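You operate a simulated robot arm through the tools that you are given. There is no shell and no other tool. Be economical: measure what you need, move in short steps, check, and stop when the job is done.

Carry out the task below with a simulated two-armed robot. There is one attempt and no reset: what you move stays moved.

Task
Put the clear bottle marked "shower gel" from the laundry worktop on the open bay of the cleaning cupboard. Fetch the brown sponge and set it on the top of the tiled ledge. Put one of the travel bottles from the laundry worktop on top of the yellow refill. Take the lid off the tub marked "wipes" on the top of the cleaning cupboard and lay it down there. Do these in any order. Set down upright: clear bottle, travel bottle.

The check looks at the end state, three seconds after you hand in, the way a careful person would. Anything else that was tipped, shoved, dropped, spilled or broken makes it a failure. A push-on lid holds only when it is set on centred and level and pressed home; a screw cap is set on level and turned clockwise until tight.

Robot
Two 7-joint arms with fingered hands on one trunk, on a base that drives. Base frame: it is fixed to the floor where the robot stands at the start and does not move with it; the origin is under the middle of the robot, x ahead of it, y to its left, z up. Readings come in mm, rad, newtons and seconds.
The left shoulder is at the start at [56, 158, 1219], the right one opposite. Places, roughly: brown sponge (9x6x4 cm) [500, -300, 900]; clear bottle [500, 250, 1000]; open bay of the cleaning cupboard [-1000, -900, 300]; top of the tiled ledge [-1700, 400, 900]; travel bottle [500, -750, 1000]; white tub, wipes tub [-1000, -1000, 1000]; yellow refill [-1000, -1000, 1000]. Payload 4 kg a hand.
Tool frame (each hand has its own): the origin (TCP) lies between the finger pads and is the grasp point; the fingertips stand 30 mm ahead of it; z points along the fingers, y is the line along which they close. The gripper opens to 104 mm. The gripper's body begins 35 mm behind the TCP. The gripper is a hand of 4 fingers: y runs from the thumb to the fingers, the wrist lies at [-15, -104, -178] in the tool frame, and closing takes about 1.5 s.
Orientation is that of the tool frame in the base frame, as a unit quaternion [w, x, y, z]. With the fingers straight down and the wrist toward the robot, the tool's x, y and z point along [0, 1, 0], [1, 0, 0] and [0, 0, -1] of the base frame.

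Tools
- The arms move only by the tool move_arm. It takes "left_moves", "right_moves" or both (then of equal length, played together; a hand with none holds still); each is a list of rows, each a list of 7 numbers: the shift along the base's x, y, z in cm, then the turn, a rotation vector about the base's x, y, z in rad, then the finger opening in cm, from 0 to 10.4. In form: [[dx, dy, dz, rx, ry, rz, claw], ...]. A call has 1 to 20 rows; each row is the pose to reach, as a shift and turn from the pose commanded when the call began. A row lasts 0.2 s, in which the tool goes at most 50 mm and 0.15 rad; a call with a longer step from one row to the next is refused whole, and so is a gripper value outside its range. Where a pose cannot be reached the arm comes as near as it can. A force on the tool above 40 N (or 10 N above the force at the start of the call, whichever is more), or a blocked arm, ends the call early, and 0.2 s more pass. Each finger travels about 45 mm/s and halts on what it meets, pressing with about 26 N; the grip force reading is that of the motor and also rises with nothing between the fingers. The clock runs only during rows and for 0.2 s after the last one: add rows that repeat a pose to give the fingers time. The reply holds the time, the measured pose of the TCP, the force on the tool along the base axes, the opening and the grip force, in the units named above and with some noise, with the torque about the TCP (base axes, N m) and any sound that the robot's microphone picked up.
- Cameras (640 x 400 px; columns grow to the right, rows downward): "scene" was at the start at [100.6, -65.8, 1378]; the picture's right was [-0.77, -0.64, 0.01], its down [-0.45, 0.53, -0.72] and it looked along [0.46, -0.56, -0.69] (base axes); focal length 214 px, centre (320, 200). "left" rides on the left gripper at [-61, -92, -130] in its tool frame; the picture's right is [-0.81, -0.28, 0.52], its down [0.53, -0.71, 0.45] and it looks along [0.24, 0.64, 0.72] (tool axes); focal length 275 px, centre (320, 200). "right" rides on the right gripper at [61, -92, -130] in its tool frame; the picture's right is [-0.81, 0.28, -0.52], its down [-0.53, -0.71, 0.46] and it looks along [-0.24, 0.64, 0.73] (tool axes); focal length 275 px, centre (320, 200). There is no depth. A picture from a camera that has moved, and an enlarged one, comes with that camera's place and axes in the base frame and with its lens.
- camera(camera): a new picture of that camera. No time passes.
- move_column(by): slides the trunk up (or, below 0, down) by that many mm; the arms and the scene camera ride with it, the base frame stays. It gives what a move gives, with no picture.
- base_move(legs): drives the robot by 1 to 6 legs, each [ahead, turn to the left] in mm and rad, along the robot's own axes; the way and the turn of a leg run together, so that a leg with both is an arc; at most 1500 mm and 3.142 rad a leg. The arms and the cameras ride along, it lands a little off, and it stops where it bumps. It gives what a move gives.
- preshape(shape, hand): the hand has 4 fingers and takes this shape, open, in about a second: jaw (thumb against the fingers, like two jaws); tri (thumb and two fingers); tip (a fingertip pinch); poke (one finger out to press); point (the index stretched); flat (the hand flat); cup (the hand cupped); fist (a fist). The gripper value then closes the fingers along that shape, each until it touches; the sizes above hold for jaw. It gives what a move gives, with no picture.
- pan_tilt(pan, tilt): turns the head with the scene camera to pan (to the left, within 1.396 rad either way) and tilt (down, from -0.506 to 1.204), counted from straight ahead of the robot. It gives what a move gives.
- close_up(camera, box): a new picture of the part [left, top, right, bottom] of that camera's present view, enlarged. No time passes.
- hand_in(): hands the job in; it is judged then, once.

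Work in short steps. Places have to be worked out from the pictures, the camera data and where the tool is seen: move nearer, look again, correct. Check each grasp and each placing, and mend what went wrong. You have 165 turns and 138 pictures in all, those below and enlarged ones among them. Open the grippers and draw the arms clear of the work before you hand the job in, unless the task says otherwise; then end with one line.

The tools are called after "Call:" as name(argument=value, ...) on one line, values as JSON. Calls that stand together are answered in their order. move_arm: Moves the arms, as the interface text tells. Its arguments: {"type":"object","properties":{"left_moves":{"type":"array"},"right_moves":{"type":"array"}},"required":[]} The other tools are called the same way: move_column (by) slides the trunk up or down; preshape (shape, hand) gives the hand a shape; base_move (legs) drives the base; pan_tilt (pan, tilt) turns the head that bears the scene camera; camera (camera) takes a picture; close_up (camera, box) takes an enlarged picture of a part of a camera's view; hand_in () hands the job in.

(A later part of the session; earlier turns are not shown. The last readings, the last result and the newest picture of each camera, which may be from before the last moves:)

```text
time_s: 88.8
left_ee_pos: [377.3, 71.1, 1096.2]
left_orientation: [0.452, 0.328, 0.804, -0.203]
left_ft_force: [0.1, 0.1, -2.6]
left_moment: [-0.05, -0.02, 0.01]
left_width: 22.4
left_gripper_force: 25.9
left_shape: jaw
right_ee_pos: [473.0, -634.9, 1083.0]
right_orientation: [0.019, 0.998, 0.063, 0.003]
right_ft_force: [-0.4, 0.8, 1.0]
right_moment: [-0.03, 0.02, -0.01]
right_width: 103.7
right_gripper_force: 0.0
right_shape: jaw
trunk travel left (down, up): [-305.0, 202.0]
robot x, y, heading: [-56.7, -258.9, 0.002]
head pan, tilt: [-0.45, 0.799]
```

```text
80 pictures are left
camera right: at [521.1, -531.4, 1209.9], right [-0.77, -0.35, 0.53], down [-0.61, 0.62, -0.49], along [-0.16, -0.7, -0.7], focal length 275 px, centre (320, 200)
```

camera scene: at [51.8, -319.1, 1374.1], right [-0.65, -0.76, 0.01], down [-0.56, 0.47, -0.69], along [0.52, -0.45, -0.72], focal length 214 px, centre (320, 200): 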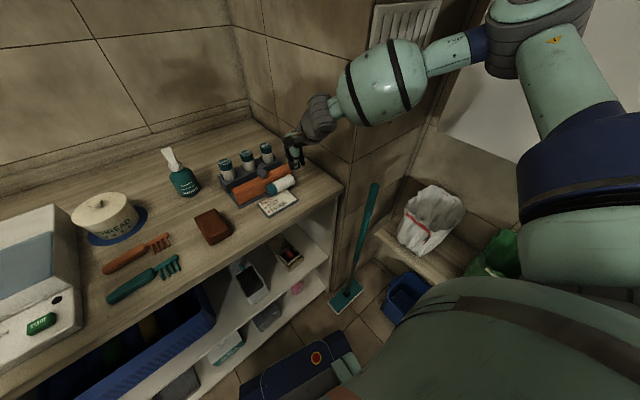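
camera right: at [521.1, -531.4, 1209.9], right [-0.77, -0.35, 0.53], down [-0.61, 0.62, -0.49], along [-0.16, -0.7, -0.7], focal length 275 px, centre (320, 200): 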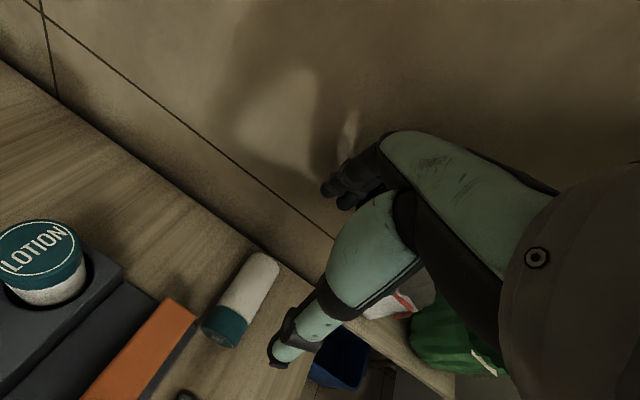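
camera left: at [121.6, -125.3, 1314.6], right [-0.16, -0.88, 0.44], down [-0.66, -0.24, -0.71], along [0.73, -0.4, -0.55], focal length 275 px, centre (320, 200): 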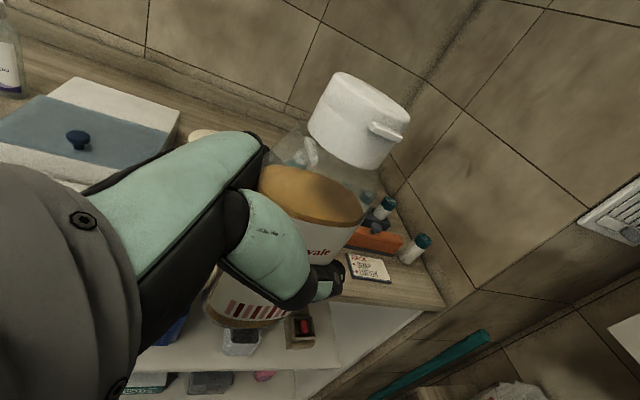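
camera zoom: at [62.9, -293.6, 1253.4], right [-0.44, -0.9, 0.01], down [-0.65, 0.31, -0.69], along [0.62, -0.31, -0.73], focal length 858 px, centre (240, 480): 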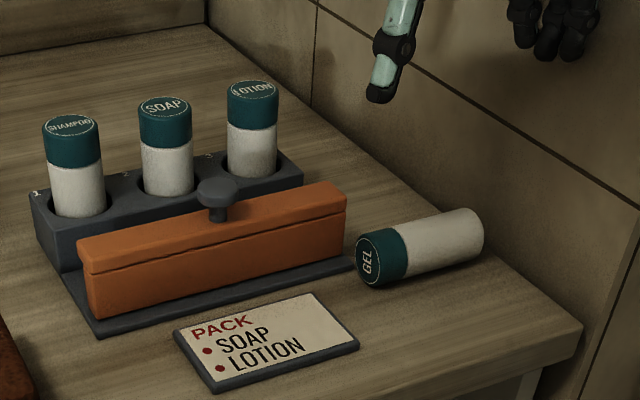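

The bottle lies free at ≈(473,-634). I rotate the hand back +90° to grip it across its diameter.

Call:
move_arm(right_moves=[[0, 0, 0.5, 0, 0, 0.14, 10], [0, 0, 0.5, 0, 0, 0.28, 9.5], [0, 0, 0.5, 0, 0, 0.42, 9], [0, 0, 0.5, 0, 0, 0.56, 8.5], [0, 0, 0.5, 0, 0, 0.7, 8], [0, 0, 0.5, 0, 0, 0.84, 7.5], [0, 0, 0.5, 0, 0, 0.98, 7], [0, 0, 0.5, 0, 0, 1.12, 7], [0, 0, 0, 0, 0, 1.26, 7], [0, 0, -1, 0, 0, 1.4, 7], [0, 0, -2, 0, 0, 1.5, 7], [0, 0, -3, 0, 0, 1.55, 7], [0, 0, -3, 0, 0, 1.55, 7]])

Call:
camera(camera="right")

```text
time_s: 91.6
left_ee_pos: [376.4, 70.0, 1096.0]
left_orientation: [0.452, 0.328, 0.804, -0.203]
left_ft_force: [0.3, 1.4, -1.2]
left_moment: [-0.02, -0.04, -0.02]
left_width: 22.4
left_gripper_force: 26.1
left_shape: jaw
right_ee_pos: [473.8, -634.4, 1052.3]
right_orientation: [0.012, 0.669, 0.743, 0.016]
right_ft_force: [-1.2, -1.0, 0.2]
right_moment: [-0.01, 0.02, 0.04]
right_width: 70.3
right_gripper_force: 0.2
right_shape: jaw
trunk travel left (down, up): [-305.0, 202.0]
robot x, y, heading: [-59.0, -253.7, -0.001]
head pan, tilt: [-0.45, 0.799]
```

```text
79 pictures are left
camera right: at [370.8, -584.4, 1180.2], right [0.34, -0.78, 0.52], down [-0.63, -0.6, -0.49], along [0.69, -0.17, -0.7], focal length 275 px, centre (320, 200)
```

right: 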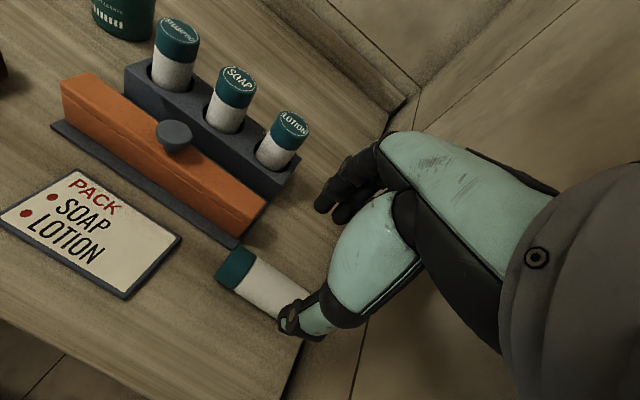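

Aligned. I descend and close across the body.

Call:
move_arm(right_moves=[[0.2, 0, -4, 0, 0, 0, 7], [0.4, 0, -8, 0, 0, 0, 7], [0.4, 0, -10, 0, 0, 0, 7], [0.4, 0, -10.2, 0, 0, 0, 7], [0.4, 0, -10.2, 0, 0, 0, 6], [0.4, 0, -10.2, 0, 0, 0, 5], [0.4, 0, -10.2, 0, 0, 0, 4], [0.4, 0, -10.2, 0, 0, 0, 3], [0.4, 0, -10.2, 0, 0, 0, 2], [0.4, 0, -10.2, 0, 0, 0, 1], [0.4, 0, -10.2, 0, 0, 0, 1]])

Call:
camera(camera="right")

```text
time_s: 94.0
left_ee_pos: [373.6, 71.3, 1097.7]
left_orientation: [0.454, 0.329, 0.803, -0.204]
left_ft_force: [-0.1, 0.2, -1.4]
left_moment: [-0.05, -0.04, 0.02]
left_width: 22.3
left_gripper_force: 25.4
left_shape: jaw
right_ee_pos: [476.5, -633.4, 952.4]
right_orientation: [0.014, 0.669, 0.743, 0.017]
right_ft_force: [-6.6, -1.1, 19.6]
right_moment: [-0.04, 0.88, 0.09]
right_width: 24.8
right_gripper_force: 19.1
right_shape: jaw
trunk travel left (down, up): [-305.0, 202.0]
robot x, y, heading: [-56.2, -258.7, -0.0]
head pan, tilt: [-0.45, 0.799]
```

```text
78 pictures are left
camera right: at [372.4, -583.4, 1079.9], right [0.34, -0.78, 0.53], down [-0.63, -0.6, -0.49], along [0.7, -0.17, -0.7], focal length 275 px, centre (320, 200)
```

right: 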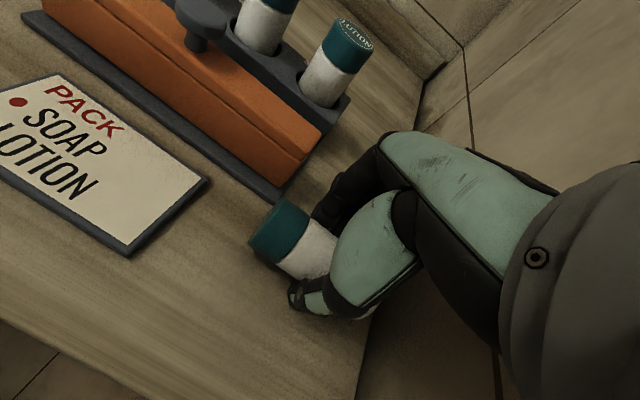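

Gripped (with slight pressing on the worktop). I lift 12 cm and check the hold.

Call:
move_arm(right_moves=[[0, 0, 0.5, 0, 0, 0, 0.5], [0, 0, 1, 0, 0, 0, 0], [0, 0, 2, 0, 0, 0, 0], [0, 0, 5, 0, 0, 0, 0], [0, 0, 9, 0, 0, 0, 0], [0, 0, 13, 0, 0, 0, 0], [0, 0, 13, 0, 0, 0, 0]])

Call:
camera(camera="right")

Call:
close_up(camera="scene", box=[240, 60, 440, 185])

```text
time_s: 95.6
left_ee_pos: [376.0, 68.3, 1095.5]
left_orientation: [0.453, 0.328, 0.804, -0.203]
left_ft_force: [0.7, 0.9, -2.7]
left_moment: [-0.05, -0.02, 0.0]
left_width: 22.2
left_gripper_force: 25.8
left_shape: jaw
right_ee_pos: [478.1, -634.1, 1080.3]
right_orientation: [0.011, 0.669, 0.743, 0.016]
right_ft_force: [-0.2, -0.1, -1.1]
right_moment: [0.06, 0.0, 0.0]
right_width: 27.4
right_gripper_force: 25.8
right_shape: jaw
trunk travel left (down, up): [-305.0, 202.0]
robot x, y, heading: [-54.9, -255.2, 0.0]
head pan, tilt: [-0.45, 0.799]
```

```text
77 pictures are left
camera right: at [375.6, -584.0, 1208.4], right [0.34, -0.78, 0.52], down [-0.64, -0.6, -0.49], along [0.69, -0.17, -0.7], focal length 275 px, centre (320, 200)
```

right: 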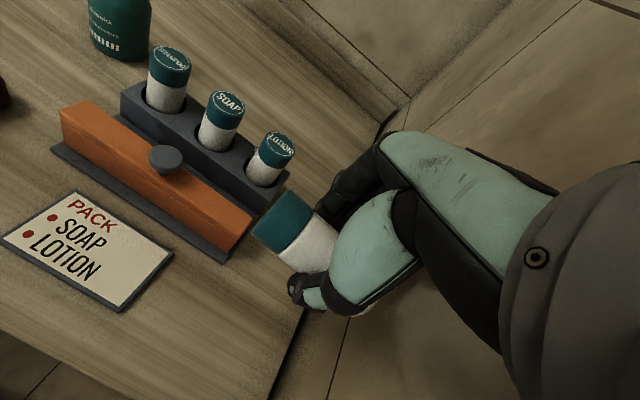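

```text
3.20 times, centred on (340, 122) of scene
camera zoom: at [62.7, -294.2, 1253.4], right [-0.44, -0.9, 0.01], down [-0.65, 0.31, -0.69], along [0.62, -0.3, -0.73], focal length 686 px, centre (256, 448)
```

zoom: 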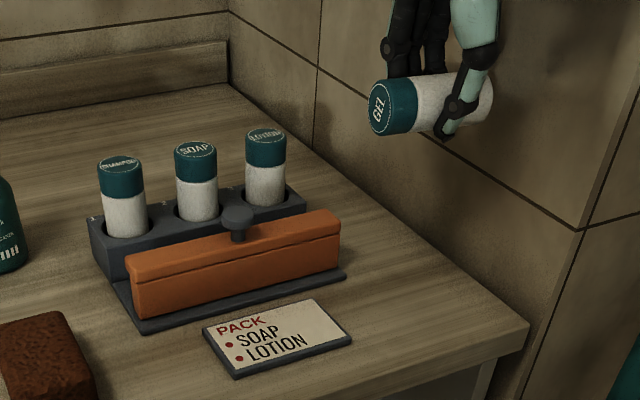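

Firm hold. I draw the right hand in and up, then back off and turn toward the cupboard in short legs.

Call:
move_arm(right_moves=[[-3, 3, 2, 0, 0, 0, 0], [-6, 6, 4, 0, 0, 0, 0], [-9, 8, 6, 0, 0, 0, 0], [-12, 10, 7, 0, 0, 0, 0], [-12, 10, 7, 0, 0, 0, 0]])

Call:
base_move(legs=[[-250, 0], [0, -0.75], [-250, 0]])

```text
time_s: 96.8
left_ee_pos: [379.1, 70.3, 1096.4]
left_orientation: [0.452, 0.328, 0.804, -0.203]
left_ft_force: [0.3, -0.6, -1.1]
left_moment: [-0.02, -0.02, -0.02]
left_width: 22.1
left_gripper_force: 26.1
left_shape: jaw
right_ee_pos: [359.2, -534.5, 1149.1]
right_orientation: [0.011, 0.67, 0.743, 0.016]
right_ft_force: [-0.1, -0.8, -1.2]
right_moment: [0.01, 0.03, 0.0]
right_width: 27.1
right_gripper_force: 26.7
right_shape: jaw
trunk travel left (down, up): [-305.0, 202.0]
robot x, y, heading: [-53.4, -254.0, 0.003]
head pan, tilt: [-0.45, 0.799]
```

```text
time_s: 98.6
left_ee_pos: [145.4, 73.5, 1093.1]
left_orientation: [0.447, 0.323, 0.808, -0.21]
left_ft_force: [0.8, 0.2, -3.0]
left_moment: [-0.05, -0.05, -0.04]
left_width: 22.3
left_gripper_force: 25.9
left_shape: jaw
right_ee_pos: [124.6, -533.7, 1148.7]
right_orientation: [0.011, 0.67, 0.743, 0.013]
right_ft_force: [0.8, -0.3, -1.3]
right_moment: [0.04, 0.05, 0.0]
right_width: 27.3
right_gripper_force: 26.2
right_shape: jaw
trunk travel left (down, up): [-305.0, 202.0]
robot x, y, heading: [-291.5, -260.0, 0.002]
head pan, tilt: [-0.45, 0.799]
stopped in leg 1: the robot was blocked; the commanded pose is now the measured one
```

Stopped at x≈-291 again. I look to the right and back-right.

Call:
pan_tilt(pan=-1.39, tilt=0.9)

Call:
camera(camera="scene")

```text
time_s: 99.8
left_ee_pos: [135.8, 77.5, 1097.4]
left_orientation: [0.452, 0.32, 0.806, -0.21]
left_ft_force: [-0.2, 0.0, -2.2]
left_moment: [0.01, -0.07, 0.02]
left_width: 22.7
left_gripper_force: 26.1
left_shape: jaw
right_ee_pos: [111.1, -533.5, 1154.8]
right_orientation: [0.014, 0.669, 0.743, 0.019]
right_ft_force: [0.1, 0.6, -1.5]
right_moment: [0.01, 0.01, 0.0]
right_width: 26.8
right_gripper_force: 26.6
right_shape: jaw
trunk travel left (down, up): [-305.0, 202.0]
robot x, y, heading: [-293.7, -258.7, -0.0]
head pan, tilt: [-1.389, 0.901]
```

```text
75 pictures are left
camera scene: at [-231.7, -332.3, 1246.3], right [-0.98, -0.18, 0.01], down [-0.15, 0.77, -0.62], along [0.1, -0.61, -0.79], focal length 214 px, centre (320, 200)
```

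scene: 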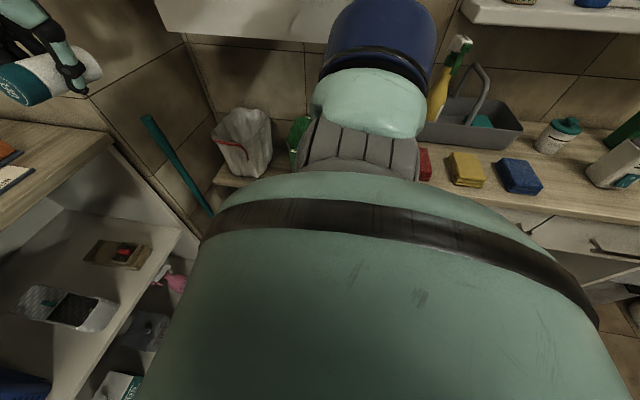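

I continue in short legs: a right turn first, then reversing diagonally away from the cupboard.

Call:
base_move(legs=[[0, -0.4]])

Call:
base_move(legs=[[-150, 0]])

Call:
base_move(legs=[[0, -0.4]])

```text
time_s: 100.6
left_ee_pos: [128.0, 70.8, 1111.0]
left_orientation: [0.45, 0.335, 0.797, -0.225]
left_ft_force: [0.4, 0.6, -2.8]
left_moment: [0.02, -0.05, 0.04]
left_width: 22.5
left_gripper_force: 25.9
left_shape: jaw
right_ee_pos: [72.2, -544.4, 1163.8]
right_orientation: [0.027, 0.68, 0.732, 0.027]
right_ft_force: [0.7, -0.1, -0.1]
right_moment: [0.02, 0.01, -0.02]
right_width: 27.0
right_gripper_force: 25.9
right_shape: jaw
trunk travel left (down, up): [-305.0, 202.0]
robot x, y, heading: [-293.0, -258.0, -0.036]
head pan, tilt: [-1.389, 0.901]
stopped in leg 1: the robot was blocked; the commanded pose is now the measured one
```

```text
time_s: 102.0
left_ee_pos: [-11.9, 74.1, 1107.1]
left_orientation: [0.447, 0.337, 0.798, -0.226]
left_ft_force: [1.3, 0.4, -2.8]
left_moment: [-0.03, 0.0, -0.05]
left_width: 22.1
left_gripper_force: 25.6
left_shape: jaw
right_ee_pos: [-66.1, -540.7, 1159.0]
right_orientation: [0.022, 0.68, 0.732, 0.024]
right_ft_force: [0.0, 0.2, -0.8]
right_moment: [0.0, 0.04, 0.0]
right_width: 26.9
right_gripper_force: 25.8
right_shape: jaw
trunk travel left (down, up): [-305.0, 202.0]
robot x, y, heading: [-443.1, -254.6, -0.036]
head pan, tilt: [-1.389, 0.901]
```

```text
time_s: 103.6
left_ee_pos: [53.7, -86.7, 1130.7]
left_orientation: [0.413, 0.483, 0.702, -0.322]
left_ft_force: [-0.1, -0.3, -2.2]
left_moment: [-0.01, -0.01, -0.01]
left_width: 22.3
left_gripper_force: 26.3
left_shape: jaw
right_ee_pos: [-242.8, -639.4, 1173.7]
right_orientation: [0.045, 0.805, 0.591, 0.03]
right_ft_force: [-0.5, -0.6, -1.6]
right_moment: [0.0, 0.02, 0.02]
right_width: 26.8
right_gripper_force: 26.1
right_shape: jaw
trunk travel left (down, up): [-305.0, 202.0]
robot x, y, heading: [-441.1, -250.0, -0.414]
head pan, tilt: [-1.389, 0.901]
stopped in leg 1: the robot was blocked; the commanded pose is now the measured one
```

Short moves work best. I use several small legs.

Call:
base_move(legs=[[-100, 0], [0, -0.25], [-100, 0], [0, -0.25], [0, -0.25], [0, -0.25]])

```text
time_s: 105.6
left_ee_pos: [-15.4, -152.1, 1133.7]
left_orientation: [0.368, 0.564, 0.646, -0.361]
left_ft_force: [-0.2, -1.1, -1.9]
left_moment: [-0.05, -0.01, 0.0]
left_width: 21.9
left_gripper_force: 25.6
left_shape: jaw
right_ee_pos: [-426.9, -628.3, 1173.7]
right_orientation: [0.049, 0.864, 0.5, 0.025]
right_ft_force: [-0.4, -0.4, -1.0]
right_moment: [0.01, 0.02, -0.02]
right_width: 27.1
right_gripper_force: 25.8
right_shape: jaw
trunk travel left (down, up): [-305.0, 202.0]
robot x, y, heading: [-529.6, -206.3, -0.626]
head pan, tilt: [-1.389, 0.901]
stopped in leg 2: the robot was blocked; the commanded pose is now the measured one
```

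I go on with single legs.

Call:
base_move(legs=[[-120, 0]])

Call:
base_move(legs=[[0, -0.3]])

Call:
base_move(legs=[[0, -0.3]])

Call:
pan_tilt(pan=-0.5, tilt=0.7)

Call:
camera(camera="scene")

```text
time_s: 106.9
left_ee_pos: [-119.7, -77.6, 1132.5]
left_orientation: [0.365, 0.565, 0.648, -0.357]
left_ft_force: [-0.9, 1.1, -2.2]
left_moment: [-0.06, -0.01, 0.06]
left_width: 21.9
left_gripper_force: 26.2
left_shape: jaw
right_ee_pos: [-529.2, -554.3, 1177.6]
right_orientation: [0.051, 0.864, 0.5, 0.025]
right_ft_force: [-0.9, 0.3, 0.1]
right_moment: [-0.05, -0.07, -0.03]
right_width: 27.0
right_gripper_force: 25.9
right_shape: jaw
trunk travel left (down, up): [-305.0, 202.0]
robot x, y, heading: [-626.5, -137.1, -0.624]
head pan, tilt: [-1.389, 0.901]
```

```text
time_s: 108.2
left_ee_pos: [-119.1, -228.1, 1138.4]
left_orientation: [0.304, 0.659, 0.554, -0.409]
left_ft_force: [-0.7, 0.4, -1.9]
left_moment: [-0.01, 0.02, 0.04]
left_width: 21.8
left_gripper_force: 25.6
left_shape: jaw
right_ee_pos: [-659.5, -561.2, 1178.3]
right_orientation: [0.057, 0.93, 0.364, 0.018]
right_ft_force: [-0.2, -0.1, -1.5]
right_moment: [-0.02, 0.03, -0.01]
right_width: 26.7
right_gripper_force: 25.9
right_shape: jaw
trunk travel left (down, up): [-305.0, 202.0]
robot x, y, heading: [-630.1, -133.8, -0.93]
head pan, tilt: [-1.389, 0.901]
```

```text
time_s: 109.6
left_ee_pos: [-169.9, -363.4, 1144.5]
left_orientation: [0.237, 0.737, 0.444, -0.452]
left_ft_force: [-0.1, -0.1, -1.7]
left_moment: [-0.05, 0.0, -0.01]
left_width: 21.5
left_gripper_force: 25.9
left_shape: jaw
right_ee_pos: [-788.7, -519.6, 1183.5]
right_orientation: [0.065, 0.973, 0.222, 0.01]
right_ft_force: [0.7, -0.9, -0.2]
right_moment: [0.01, 0.0, 0.0]
right_width: 26.7
right_gripper_force: 26.2
right_shape: jaw
trunk travel left (down, up): [-305.0, 202.0]
robot x, y, heading: [-629.0, -135.1, -1.227]
head pan, tilt: [-1.389, 0.901]
```

```text
time_s: 110.8
left_ee_pos: [-176.0, -352.6, 1149.1]
left_orientation: [0.244, 0.736, 0.439, -0.454]
left_ft_force: [0.0, -0.3, -2.1]
left_moment: [-0.03, 0.01, 0.01]
left_width: 21.1
left_gripper_force: 25.6
left_shape: jaw
right_ee_pos: [-792.1, -507.3, 1186.2]
right_orientation: [0.071, 0.973, 0.22, 0.009]
right_ft_force: [0.0, 0.6, -0.5]
right_moment: [-0.04, -0.02, 0.0]
right_width: 26.4
right_gripper_force: 26.2
right_shape: jaw
trunk travel left (down, up): [-305.0, 202.0]
robot x, y, heading: [-631.2, -132.6, -1.228]
head pan, tilt: [-0.499, 0.7]
```

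```text
74 pictures are left
camera scene: at [-626.8, -265.2, 1261.7], right [-0.99, 0.16, 0.01], down [0.1, 0.65, -0.76], along [-0.12, -0.75, -0.65], focal length 214 px, centre (320, 200)
```

scene: 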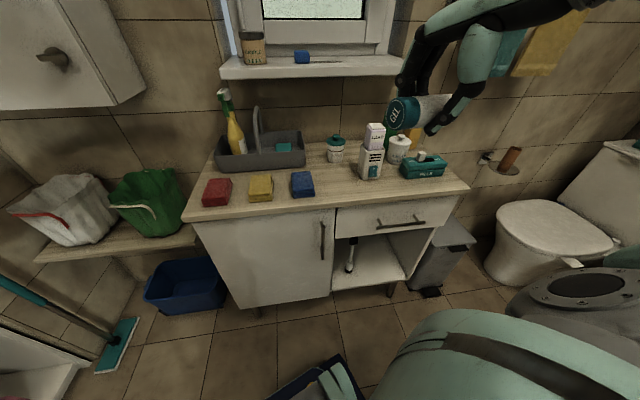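

Clear view: cupboard top z≈832, front y≈-726, bay floor z≈277, bay x≈-755…-1150; refill near (-1115,-1035). I turn further right in small legs to drive in front of it.

Call:
base_move(legs=[[0, -0.3]])

Call:
base_move(legs=[[0, -0.3]])

Call:
base_move(legs=[[0, -0.3]])

Call:
camera(camera="left")

```text
time_s: 112.2
left_ee_pos: [-256.3, -479.2, 1150.8]
left_orientation: [0.168, 0.796, 0.325, -0.483]
left_ft_force: [0.0, 0.3, -1.2]
left_moment: [-0.04, 0.03, 0.05]
left_width: 21.3
left_gripper_force: 26.3
left_shape: jaw
right_ee_pos: [-894.6, -441.3, 1186.0]
right_orientation: [0.072, 0.995, 0.073, -0.001]
right_ft_force: [-0.1, 0.6, 0.3]
right_moment: [-0.01, 0.0, 0.01]
right_width: 26.7
right_gripper_force: 26.1
right_shape: jaw
trunk travel left (down, up): [-305.0, 202.0]
robot x, y, heading: [-627.7, -133.2, -1.522]
head pan, tilt: [-0.499, 0.7]
```

```text
time_s: 113.5
left_ee_pos: [-368.1, -562.8, 1156.4]
left_orientation: [0.093, 0.836, 0.197, -0.504]
left_ft_force: [-1.0, -0.5, -3.1]
left_moment: [0.01, 0.02, -0.02]
left_width: 20.6
left_gripper_force: 26.5
left_shape: jaw
right_ee_pos: [-970.4, -335.7, 1190.3]
right_orientation: [0.076, 0.994, -0.078, -0.014]
right_ft_force: [-0.3, -0.1, -1.2]
right_moment: [0.01, 0.0, 0.0]
right_width: 27.0
right_gripper_force: 26.0
right_shape: jaw
trunk travel left (down, up): [-305.0, 202.0]
robot x, y, heading: [-624.2, -136.3, -1.829]
head pan, tilt: [-0.499, 0.7]
```

```text
time_s: 114.9
left_ee_pos: [-499.0, -613.0, 1163.1]
left_orientation: [0.016, 0.856, 0.065, -0.513]
left_ft_force: [0.5, 0.2, -1.9]
left_moment: [-0.02, 0.02, -0.04]
left_width: 20.5
left_gripper_force: 25.7
left_shape: jaw
right_ee_pos: [-1007.9, -213.5, 1192.6]
right_orientation: [0.08, 0.97, -0.226, -0.027]
right_ft_force: [-0.3, 0.4, -0.8]
right_moment: [-0.02, 0.03, 0.01]
right_width: 26.6
right_gripper_force: 26.0
right_shape: jaw
trunk travel left (down, up): [-305.0, 202.0]
robot x, y, heading: [-626.6, -136.8, -2.133]
head pan, tilt: [-0.499, 0.7]
```

```text
73 pictures are left
camera left: at [-423.7, -515.3, 1281.3], right [-0.86, 0.15, 0.48], down [-0.24, 0.71, -0.66], along [-0.44, -0.68, -0.58], focal length 275 px, centre (320, 200)
```

left: 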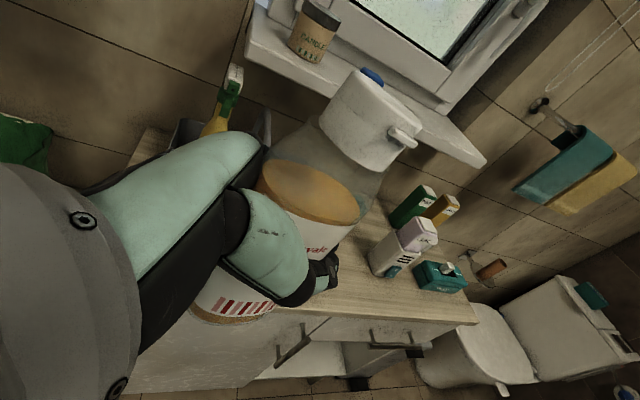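

Gel bottle still well held. One more turn, then drive diagonally toward the cupboard front.

Call:
base_move(legs=[[0, -0.28]])

Call:
base_move(legs=[[170, 0]])

Call:
base_move(legs=[[170, 0]])

Call:
base_move(legs=[[0, 0.3]])

Call:
base_move(legs=[[0, 0.3]])

```text
time_s: 115.7
left_ee_pos: [-496.1, -585.6, 1178.6]
left_orientation: [0.019, 0.849, 0.032, -0.528]
left_ft_force: [-0.2, 0.4, -2.1]
left_moment: [-0.04, 0.01, 0.03]
left_width: 20.9
left_gripper_force: 26.3
left_shape: jaw
right_ee_pos: [-986.2, -163.1, 1202.4]
right_orientation: [0.098, 0.964, -0.244, -0.038]
right_ft_force: [0.4, 0.3, -1.1]
right_moment: [-0.01, 0.0, -0.01]
right_width: 26.6
right_gripper_force: 26.3
right_shape: jaw
trunk travel left (down, up): [-305.0, 202.0]
robot x, y, heading: [-625.0, -137.6, -2.163]
head pan, tilt: [-0.499, 0.7]
stopped in leg 1: the robot was blocked; the commanded pose is now the measured one
```

```text
time_s: 117.2
left_ee_pos: [-595.0, -731.9, 1178.2]
left_orientation: [0.017, 0.849, 0.034, -0.527]
left_ft_force: [-0.7, -0.7, -2.4]
left_moment: [0.01, 0.08, -0.01]
left_width: 20.8
left_gripper_force: 26.1
left_shape: jaw
right_ee_pos: [-1085.1, -311.9, 1200.3]
right_orientation: [0.095, 0.965, -0.243, -0.036]
right_ft_force: [-0.3, -0.7, -1.7]
right_moment: [0.02, -0.02, 0.03]
right_width: 26.6
right_gripper_force: 26.0
right_shape: jaw
trunk travel left (down, up): [-305.0, 202.0]
robot x, y, heading: [-723.8, -281.0, -2.163]
head pan, tilt: [-0.499, 0.7]
```

```text
time_s: 118.7
left_ee_pos: [-683.8, -863.3, 1184.8]
left_orientation: [0.022, 0.842, 0.025, -0.538]
left_ft_force: [-0.7, 0.0, -2.3]
left_moment: [0.01, 0.07, 0.01]
left_width: 20.6
left_gripper_force: 26.0
left_shape: jaw
right_ee_pos: [-1171.2, -441.8, 1202.6]
right_orientation: [0.1, 0.964, -0.242, -0.039]
right_ft_force: [-0.3, -0.4, -0.8]
right_moment: [0.0, 0.03, 0.02]
right_width: 26.7
right_gripper_force: 26.3
right_shape: jaw
trunk travel left (down, up): [-305.0, 202.0]
robot x, y, heading: [-819.0, -420.4, -2.168]
head pan, tilt: [-0.499, 0.7]
```

```text
time_s: 120.0
left_ee_pos: [-548.5, -792.7, 1193.8]
left_orientation: [0.1, 0.829, 0.146, -0.53]
left_ft_force: [0.1, -0.5, -2.4]
left_moment: [-0.03, 0.04, -0.01]
left_width: 20.6
left_gripper_force: 25.8
left_shape: jaw
right_ee_pos: [-1144.4, -530.2, 1205.7]
right_orientation: [0.112, 0.989, -0.095, -0.024]
right_ft_force: [0.3, 0.2, -1.0]
right_moment: [0.01, 0.04, 0.0]
right_width: 26.7
right_gripper_force: 25.9
right_shape: jaw
trunk travel left (down, up): [-305.0, 202.0]
robot x, y, heading: [-823.1, -421.1, -1.862]
head pan, tilt: [-0.499, 0.7]
```

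```text
time_s: 121.4
left_ee_pos: [-459.5, -664.8, 1206.4]
left_orientation: [0.188, 0.798, 0.239, -0.521]
left_ft_force: [0.7, 0.5, -2.3]
left_moment: [-0.03, 0.02, 0.03]
left_width: 20.5
left_gripper_force: 25.7
left_shape: jaw
right_ee_pos: [-1103.2, -570.0, 1211.8]
right_orientation: [0.134, 0.99, 0.038, -0.011]
right_ft_force: [-0.2, 1.1, -0.7]
right_moment: [-0.01, 0.01, -0.03]
right_width: 26.8
right_gripper_force: 25.8
right_shape: jaw
trunk travel left (down, up): [-305.0, 202.0]
robot x, y, heading: [-823.2, -421.6, -1.594]
head pan, tilt: [-0.499, 0.7]
stopped in leg 1: the robot was blocked; the commanded pose is now the measured one
```

Facing the cupboard now at (-823,-422). I look at it with both hands in view.

Call:
pan_tilt(pan=-0.3, tilt=0.6)

Call:
camera(camera="scene")

```text
time_s: 122.1
left_ee_pos: [-460.1, -665.5, 1206.0]
left_orientation: [0.187, 0.798, 0.239, -0.521]
left_ft_force: [-0.2, -0.9, -1.6]
left_moment: [-0.01, 0.04, 0.02]
left_width: 20.6
left_gripper_force: 26.5
left_shape: jaw
right_ee_pos: [-1104.1, -572.1, 1212.2]
right_orientation: [0.134, 0.99, 0.038, -0.011]
right_ft_force: [-0.1, -0.3, -1.6]
right_moment: [0.0, 0.0, 0.01]
right_width: 26.9
right_gripper_force: 25.8
right_shape: jaw
trunk travel left (down, up): [-305.0, 202.0]
robot x, y, heading: [-823.5, -420.5, -1.589]
head pan, tilt: [-0.3, 0.6]
```

```text
72 pictures are left
camera scene: at [-850.5, -553.4, 1270.3], right [-0.95, 0.32, 0.0], down [0.18, 0.55, -0.82], along [-0.26, -0.77, -0.57], focal length 214 px, centre (320, 200)
```

scene: 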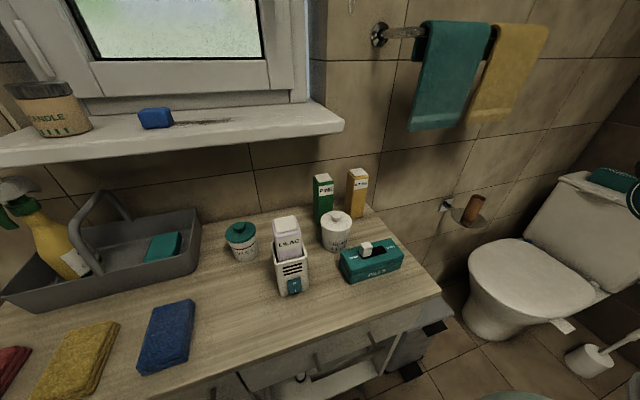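

I zoom in on the refills and the tub.

Call:
close_up(camera="scene", box=[220, 160, 420, 285])

```text
3.20 times, centred on (320, 222) of scene
camera zoom: at [-850.5, -553.4, 1270.3], right [-0.95, 0.32, 0.0], down [0.18, 0.55, -0.82], along [-0.26, -0.77, -0.57], focal length 686 px, centre (320, 128)
```

zoom: 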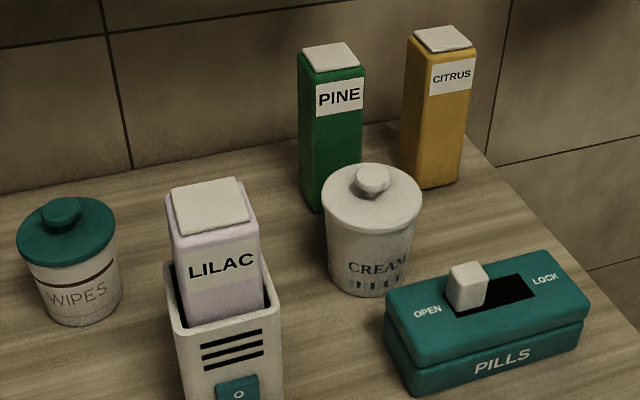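

Refill (citrus) centre ≈(-1131,-1032), top z≈987. I turn the travel bottle upright in the air while moving toward it, ending short of and above the refill.

Call:
move_arm(right_moves=[[0, -2, 0, -0.034, -0.13, -0.042, 0], [0, -4.5, 0, -0.069, -0.261, -0.085, 0], [0, -7, 0, -0.104, -0.392, -0.127, 0], [-0.2, -9.5, -1, -0.138, -0.523, -0.169, 0], [-0.2, -12, -1, -0.173, -0.654, -0.212, 0], [-0.2, -14.5, -2, -0.208, -0.785, -0.254, 0], [-0.4, -17, -3, -0.242, -0.915, -0.296, 0], [-0.4, -19.5, -4, -0.277, -1.046, -0.339, 0], [-0.4, -22, -5, -0.311, -1.177, -0.381, 0], [-0.6, -24.5, -6, -0.346, -1.308, -0.424, 0], [-0.6, -27, -7, -0.381, -1.44, -0.467, 0], [-0.6, -28, -8, -0.416, -1.574, -0.51, 0], [-0.6, -28, -8, -0.416, -1.574, -0.51, 0], [-0.6, -28, -8, -0.416, -1.574, -0.51, 0]])

Call:
camera(camera="scene")

```text
time_s: 125.1
left_ee_pos: [-460.6, -666.3, 1205.5]
left_orientation: [0.186, 0.798, 0.239, -0.521]
left_ft_force: [-0.4, 0.2, -2.2]
left_moment: [-0.02, 0.05, -0.03]
left_width: 20.5
left_gripper_force: 26.1
left_shape: jaw
right_ee_pos: [-1133.0, -894.6, 1135.5]
right_orientation: [0.294, 0.644, -0.293, 0.643]
right_ft_force: [-0.5, -0.3, -1.3]
right_moment: [0.02, 0.0, 0.01]
right_width: 26.7
right_gripper_force: 26.1
right_shape: jaw
right hand out of reach, approached as far as the arm can: row 2, 3, 4, 5, 6, 7, 8, 9, 10, 11, 12, 13, 14
trunk travel left (down, up): [-305.0, 202.0]
robot x, y, heading: [-820.1, -423.5, -1.597]
head pan, tilt: [-0.3, 0.6]
```

```text
70 pictures are left
camera scene: at [-850.2, -554.5, 1270.2], right [-0.95, 0.32, 0.0], down [0.18, 0.55, -0.82], along [-0.26, -0.77, -0.58], focal length 214 px, centre (320, 200)
```

scene: 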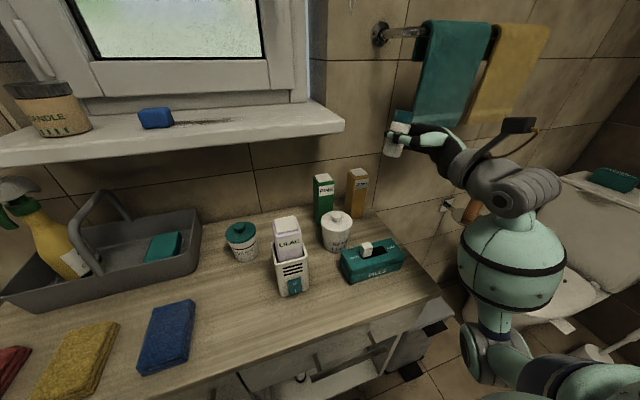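

The bottle is upright in the hand. I zoom in to check its tilt.

Call:
close_up(camera="scene", box=[300, 90, 460, 240])

Call:
camera(camera="right")

```text
2.67 times, centred on (380, 165) of scene
camera zoom: at [-850.2, -554.5, 1270.2], right [-0.95, 0.32, 0.0], down [0.18, 0.55, -0.82], along [-0.26, -0.77, -0.58], focal length 572 px, centre (160, 293)
```

zoom: 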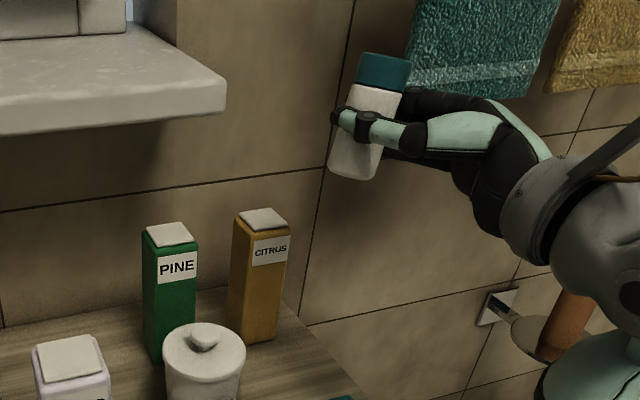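

```text
68 pictures are left
camera right: at [-1150.4, -736.2, 1197.4], right [-0.55, 0.21, -0.81], down [0.84, 0.12, -0.53], along [-0.01, -0.97, -0.24], focal length 275 px, centre (320, 200)
```

right: 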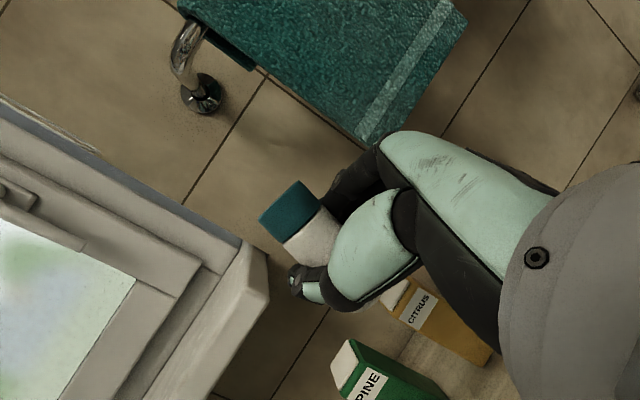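

Upright within a degree or two, base ≈43 mm below TCP; bottle axis ~15 mm ahead of TCP. Refill top refined to (-1117,-1014,992). I move over it, still 3–4 cm above.

Call:
move_arm(right_moves=[[0.2, -3.5, 0, 0, 0, 0, 0], [0.4, -7, -1, 0, 0, 0, 0], [0.6, -10.7, -3, 0, 0, 0, 0], [0.6, -10.7, -4, 0, 0, 0, 0], [0.6, -10.7, -4, 0, 0, 0, 0]])

Call:
close_up(camera="scene", box=[300, 90, 460, 240])

Call:
camera(camera="right")

```text
time_s: 126.3
left_ee_pos: [-460.6, -666.2, 1205.9]
left_orientation: [0.187, 0.798, 0.239, -0.52]
left_ft_force: [0.1, 0.5, -2.5]
left_moment: [-0.02, 0.04, 0.01]
left_width: 20.4
left_gripper_force: 26.3
left_shape: jaw
right_ee_pos: [-1128.1, -1003.2, 1095.8]
right_orientation: [0.293, 0.644, -0.294, 0.643]
right_ft_force: [-0.8, -0.2, -0.5]
right_moment: [0.02, 0.0, 0.0]
right_width: 27.0
right_gripper_force: 26.0
right_shape: jaw
trunk travel left (down, up): [-305.0, 202.0]
robot x, y, heading: [-816.4, -417.6, -1.595]
head pan, tilt: [-0.3, 0.6]
```

```text
2.67 times, centred on (380, 165) of scene
camera zoom: at [-850.3, -554.6, 1270.2], right [-0.95, 0.32, 0.0], down [0.18, 0.55, -0.82], along [-0.26, -0.77, -0.58], focal length 572 px, centre (160, 293)
```

zoom: 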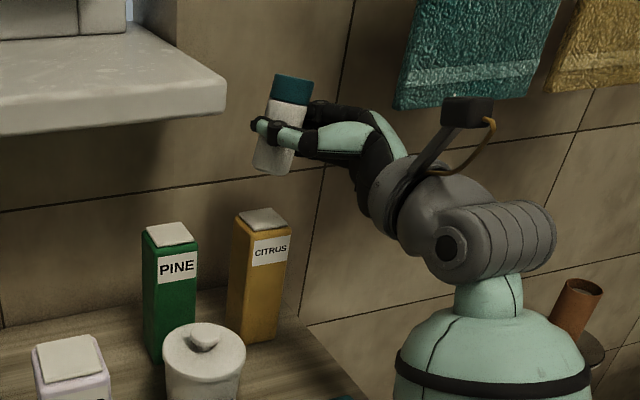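

```text
66 pictures are left
camera right: at [-1143.0, -843.4, 1157.7], right [-0.55, 0.21, -0.81], down [0.84, 0.12, -0.53], along [-0.01, -0.97, -0.24], focal length 275 px, centre (320, 200)
```

right: 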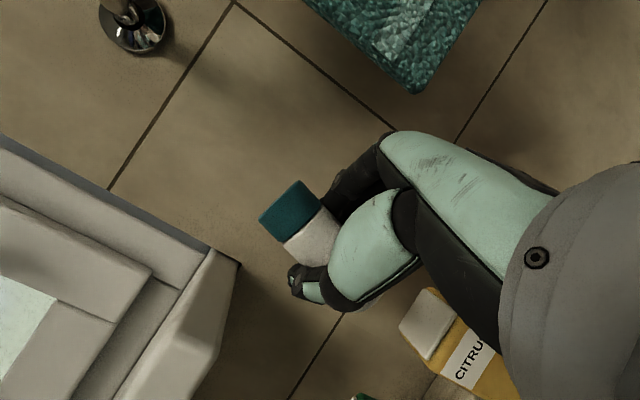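

Refill top centre now (-1112,-1006,998); bottle axis ≈(-1117,-1008). I nudge 4 mm and descend to just above it.

Call:
move_arm(right_moves=[[0.2, 0.1, -1.5, 0, 0, 0, 0], [0.4, 0.2, -3, 0, 0, 0, 0], [0.4, 0.2, -4.5, 0, 0, 0, 0], [0.4, 0.2, -4.5, 0, 0, 0, 0]])

Call:
close_up(camera="scene", box=[320, 110, 400, 210])

Call:
camera(camera="right")

```text
time_s: 127.3
left_ee_pos: [-460.6, -666.6, 1205.3]
left_orientation: [0.186, 0.798, 0.239, -0.52]
left_ft_force: [0.2, -0.1, -2.5]
left_moment: [-0.03, 0.02, 0.03]
left_width: 20.5
left_gripper_force: 26.7
left_shape: jaw
right_ee_pos: [-1122.2, -1000.5, 1051.4]
right_orientation: [0.293, 0.643, -0.293, 0.644]
right_ft_force: [0.3, -0.5, 0.2]
right_moment: [0.0, 0.01, 0.0]
right_width: 27.3
right_gripper_force: 26.4
right_shape: jaw
trunk travel left (down, up): [-305.0, 202.0]
robot x, y, heading: [-819.5, -420.3, -1.595]
head pan, tilt: [-0.3, 0.6]
```

```text
4.00 times, centred on (360, 160) of scene
camera zoom: at [-850.3, -554.5, 1270.2], right [-0.95, 0.32, 0.0], down [0.18, 0.55, -0.82], along [-0.26, -0.77, -0.58], focal length 858 px, centre (160, 360)
```

zoom: 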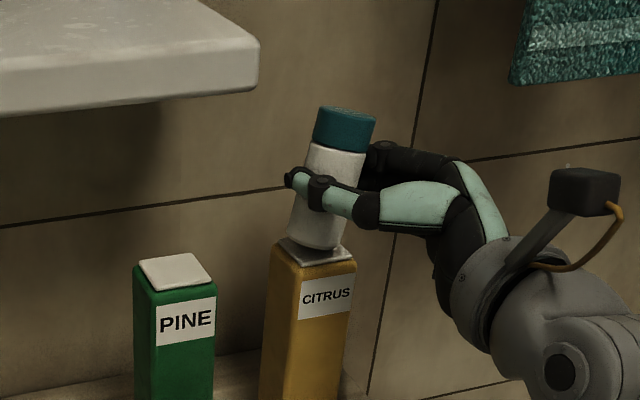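

```text
64 pictures are left
camera right: at [-1139.0, -841.5, 1113.1], right [-0.55, 0.21, -0.81], down [0.84, 0.12, -0.53], along [-0.01, -0.97, -0.24], focal length 275 px, centre (320, 200)
```

right: 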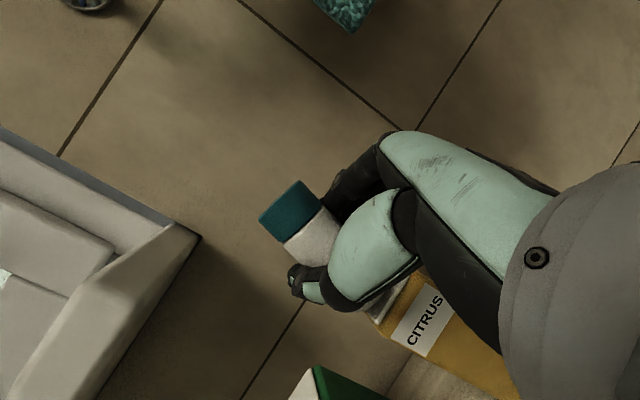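

The base is right over the cap with a small gap. I lower in 2 mm steps, watching the force.

Call:
move_arm(right_moves=[[0, 0, -0.3, 0, 0, 0, 0], [0, 0, -0.5, 0, 0, 0, 0], [0, 0, -0.7, 0, 0, 0, 0], [0, 0, -0.9, 0, 0, 0, 0], [0, 0, -1.0, 0, 0, 0, 0], [0, 0, -1.0, 0, 0, 0, 0]])

Call:
close_up(camera="scene", box=[320, 110, 400, 210])

```text
time_s: 128.7
left_ee_pos: [-461.7, -663.4, 1207.2]
left_orientation: [0.187, 0.799, 0.238, -0.52]
left_ft_force: [-0.2, 0.1, -1.7]
left_moment: [-0.03, 0.0, 0.02]
left_width: 20.7
left_gripper_force: 26.0
left_shape: jaw
right_ee_pos: [-1126.1, -996.3, 1050.8]
right_orientation: [0.302, 0.643, -0.287, 0.643]
right_ft_force: [-1.3, -0.1, -1.0]
right_moment: [-0.01, 0.0, 0.01]
right_width: 26.8
right_gripper_force: 26.1
right_shape: jaw
trunk travel left (down, up): [-305.0, 202.0]
robot x, y, heading: [-827.6, -421.2, -1.595]
head pan, tilt: [-0.3, 0.6]
```

```text
4.00 times, centred on (360, 160) of scene
camera zoom: at [-852.0, -551.5, 1270.9], right [-0.95, 0.32, 0.0], down [0.18, 0.54, -0.82], along [-0.26, -0.78, -0.57], focal length 858 px, centre (160, 360)
```

zoom: 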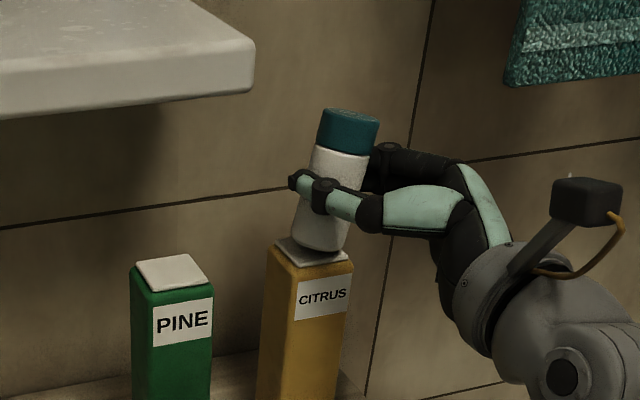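

The arm stopped without tool force and the robot leaned: something on the forearm touches. I look.

Call:
pan_tilt(pan=-0.6, tilt=0.9)

Call:
camera(camera="scene")

```text
time_s: 129.5
left_ee_pos: [-460.9, -663.8, 1206.3]
left_orientation: [0.189, 0.798, 0.238, -0.52]
left_ft_force: [-0.1, -1.2, -2.7]
left_moment: [-0.04, 0.03, 0.01]
left_width: 20.6
left_gripper_force: 25.3
left_shape: jaw
right_ee_pos: [-1126.5, -996.7, 1051.1]
right_orientation: [0.301, 0.643, -0.287, 0.643]
right_ft_force: [-0.5, 0.0, -0.5]
right_moment: [-0.06, -0.02, -0.01]
right_width: 27.4
right_gripper_force: 26.1
right_shape: jaw
trunk travel left (down, up): [-305.0, 202.0]
robot x, y, heading: [-817.6, -421.9, -1.594]
head pan, tilt: [-0.6, 0.901]
```

```text
62 pictures are left
camera scene: at [-867.5, -528.5, 1246.2], right [-0.81, 0.58, 0.01], down [0.46, 0.64, -0.61], along [-0.36, -0.5, -0.79], focal length 214 px, centre (320, 200)
```

scene: 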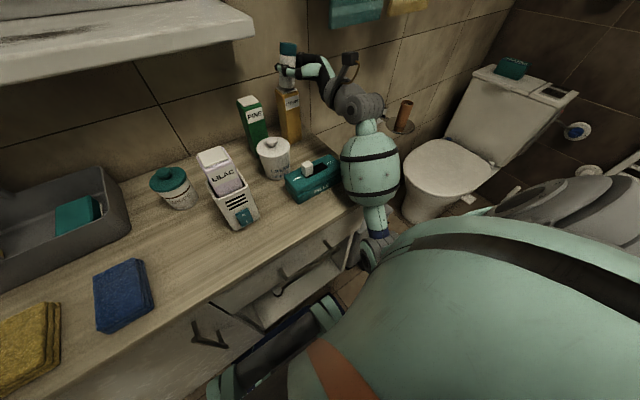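

The forearm rests against the cupboard's right front corner. I lift the hand 8 cm, then raise the trunk so the elbow rides higher.

Call:
move_arm(right_moves=[[0, 0, 2, 0, 0, 0, 0], [0, 0, 4, 0, 0, 0, 0], [0, 0, 6, 0, 0, 0, 0], [0, 0, 8, 0, 0, 0, 0], [0, 0, 8, 0, 0, 0, 0]])

Call:
move_column(by=200)

Call:
camera(camera="scene")

```text
time_s: 130.7
left_ee_pos: [-461.8, -656.6, 1207.0]
left_orientation: [0.188, 0.799, 0.24, -0.518]
left_ft_force: [0.5, -0.4, -2.0]
left_moment: [-0.01, 0.01, -0.01]
left_width: 20.5
left_gripper_force: 26.2
left_shape: jaw
right_ee_pos: [-1125.6, -992.1, 1122.8]
right_orientation: [0.294, 0.643, -0.294, 0.643]
right_ft_force: [0.5, 0.1, -0.3]
right_moment: [0.02, 0.02, 0.0]
right_width: 26.7
right_gripper_force: 26.0
right_shape: jaw
trunk travel left (down, up): [-305.0, 202.0]
robot x, y, heading: [-820.6, -422.0, -1.596]
head pan, tilt: [-0.6, 0.901]
```

```text
time_s: 132.9
left_ee_pos: [-459.4, -666.5, 1405.7]
left_orientation: [0.188, 0.798, 0.237, -0.521]
left_ft_force: [0.1, -0.1, -3.1]
left_moment: [-0.06, 0.05, -0.03]
left_width: 20.6
left_gripper_force: 25.8
left_shape: jaw
right_ee_pos: [-1121.0, -998.6, 1320.6]
right_orientation: [0.294, 0.644, -0.293, 0.643]
right_ft_force: [0.3, -0.2, -1.0]
right_moment: [0.01, 0.0, 0.01]
right_width: 26.9
right_gripper_force: 25.8
right_shape: jaw
trunk travel left (down, up): [-505.0, 2.0]
robot x, y, heading: [-818.8, -422.9, -1.59]
head pan, tilt: [-0.6, 0.901]
```

```text
61 pictures are left
camera scene: at [-864.7, -534.1, 1445.8], right [-0.81, 0.58, 0.01], down [0.46, 0.64, -0.61], along [-0.36, -0.49, -0.79], focal length 214 px, centre (320, 200)
```

scene: 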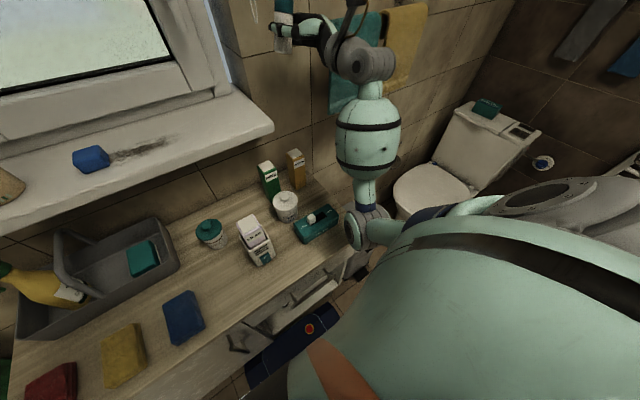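

Nothing was disturbed. With the trunk high I lower the hand back to z≈1070, watching the forearm.

Call:
move_arm(right_moves=[[0, 0, -4, 0, 0, 0, 0], [0, 0, -8, 0, 0, 0, 0], [0, 0, -12, 0, 0, 0, 0], [0, 0, -16, 0, 0, 0, 0], [0, 0, -20, 0, 0, 0, 0], [0, 0, -23, 0, 0, 0, 0], [0, 0, -25, 0, 0, 0, 0], [0, 0, -25, 0, 0, 0, 0]])

Call:
camera(camera="scene")

```text
time_s: 134.7
left_ee_pos: [-460.6, -666.7, 1407.4]
left_orientation: [0.188, 0.798, 0.239, -0.521]
left_ft_force: [0.4, -1.2, -2.2]
left_moment: [0.0, 0.07, 0.01]
left_width: 20.4
left_gripper_force: 26.0
left_shape: jaw
right_ee_pos: [-1122.1, -999.7, 1070.5]
right_orientation: [0.293, 0.643, -0.293, 0.643]
right_ft_force: [-0.7, 0.7, -1.4]
right_moment: [0.0, -0.01, -0.05]
right_width: 26.9
right_gripper_force: 25.6
right_shape: jaw
trunk travel left (down, up): [-505.0, 2.0]
robot x, y, heading: [-820.0, -421.1, -1.594]
head pan, tilt: [-0.6, 0.901]
```

```text
60 pictures are left
camera scene: at [-866.4, -534.3, 1445.5], right [-0.81, 0.58, 0.01], down [0.46, 0.64, -0.61], along [-0.36, -0.49, -0.79], focal length 214 px, centre (320, 200)
```

scene: 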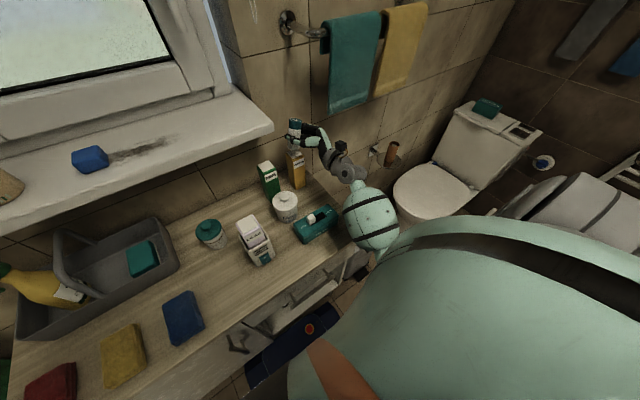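

The forearm is now well above the cupboard. I lower slowly to contact.

Call:
move_arm(right_moves=[[0, 0, -1, 0, 0, 0, 0], [0, 0, -1.8, 0, 0, 0, 0], [0, 0, -2.2, 0, 0, 0, 0], [0, 0, -2.5, 0, 0, 0, 0], [0, 0, -2.8, 0, 0, 0, 0], [0, 0, -3.0, 0, 0, 0, 0], [0, 0, -3.0, 0, 0, 0, 0]])

Call:
close_up(camera="scene", box=[240, 100, 360, 200])

```text
time_s: 136.3
left_ee_pos: [-459.9, -666.0, 1405.7]
left_orientation: [0.188, 0.798, 0.237, -0.522]
left_ft_force: [0.6, -0.1, -2.5]
left_moment: [-0.02, 0.05, 0.02]
left_width: 20.6
left_gripper_force: 25.7
left_shape: jaw
right_ee_pos: [-1122.2, -998.1, 1041.2]
right_orientation: [0.293, 0.643, -0.293, 0.644]
right_ft_force: [0.0, -0.2, 1.4]
right_moment: [0.04, -0.06, 0.0]
right_width: 21.7
right_gripper_force: 26.1
right_shape: jaw
trunk travel left (down, up): [-505.0, 2.0]
robot x, y, heading: [-819.2, -422.0, -1.59]
head pan, tilt: [-0.6, 0.901]
```

```text
4.00 times, centred on (300, 150) of scene
camera zoom: at [-865.9, -533.7, 1445.6], right [-0.81, 0.58, 0.01], down [0.46, 0.64, -0.61], along [-0.36, -0.49, -0.79], focal length 858 px, centre (400, 400)
```

zoom: 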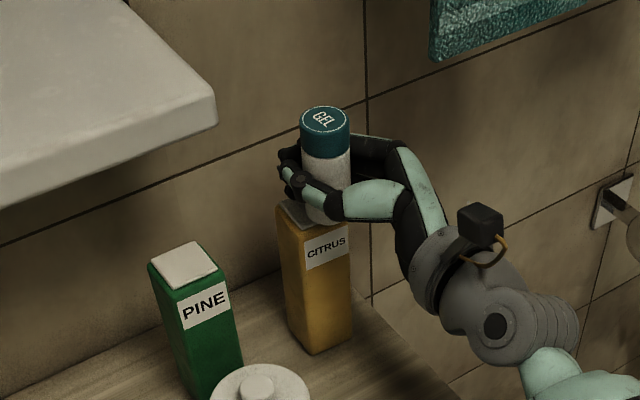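

Contact (grip shifted slightly). I check from the right camera before releasing.

Call:
camera(camera="right")

Call:
close_up(camera="scene", box=[270, 110, 330, 160])

```text
58 pictures are left
camera right: at [-1139.2, -840.2, 1103.3], right [-0.55, 0.21, -0.81], down [0.84, 0.12, -0.53], along [-0.01, -0.97, -0.24], focal length 275 px, centre (320, 200)
```

right: 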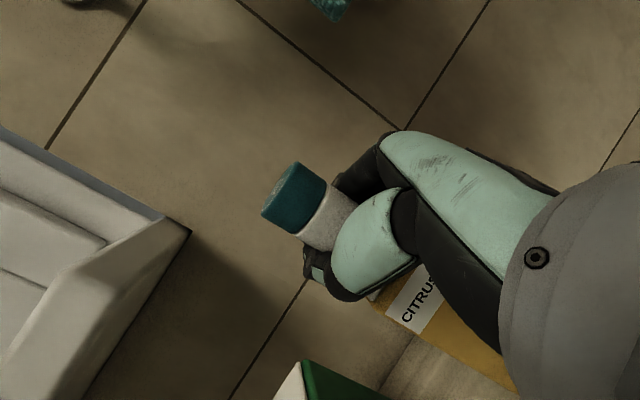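

```text
8.00 times, centred on (300, 135) of scene
camera zoom: at [-865.9, -533.7, 1445.6], right [-0.81, 0.58, 0.01], down [0.46, 0.64, -0.61], along [-0.36, -0.49, -0.79], focal length 1716 px, centre (480, 720)
```

zoom: 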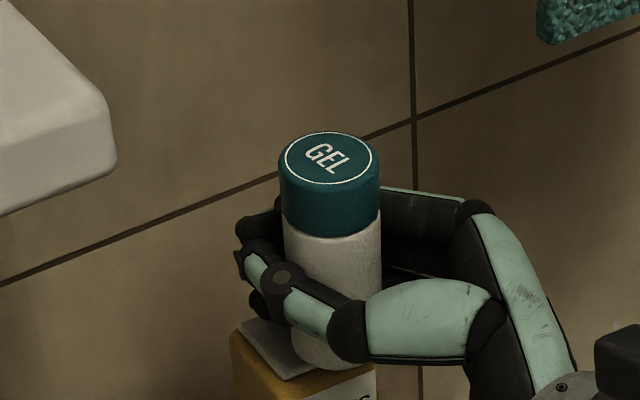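

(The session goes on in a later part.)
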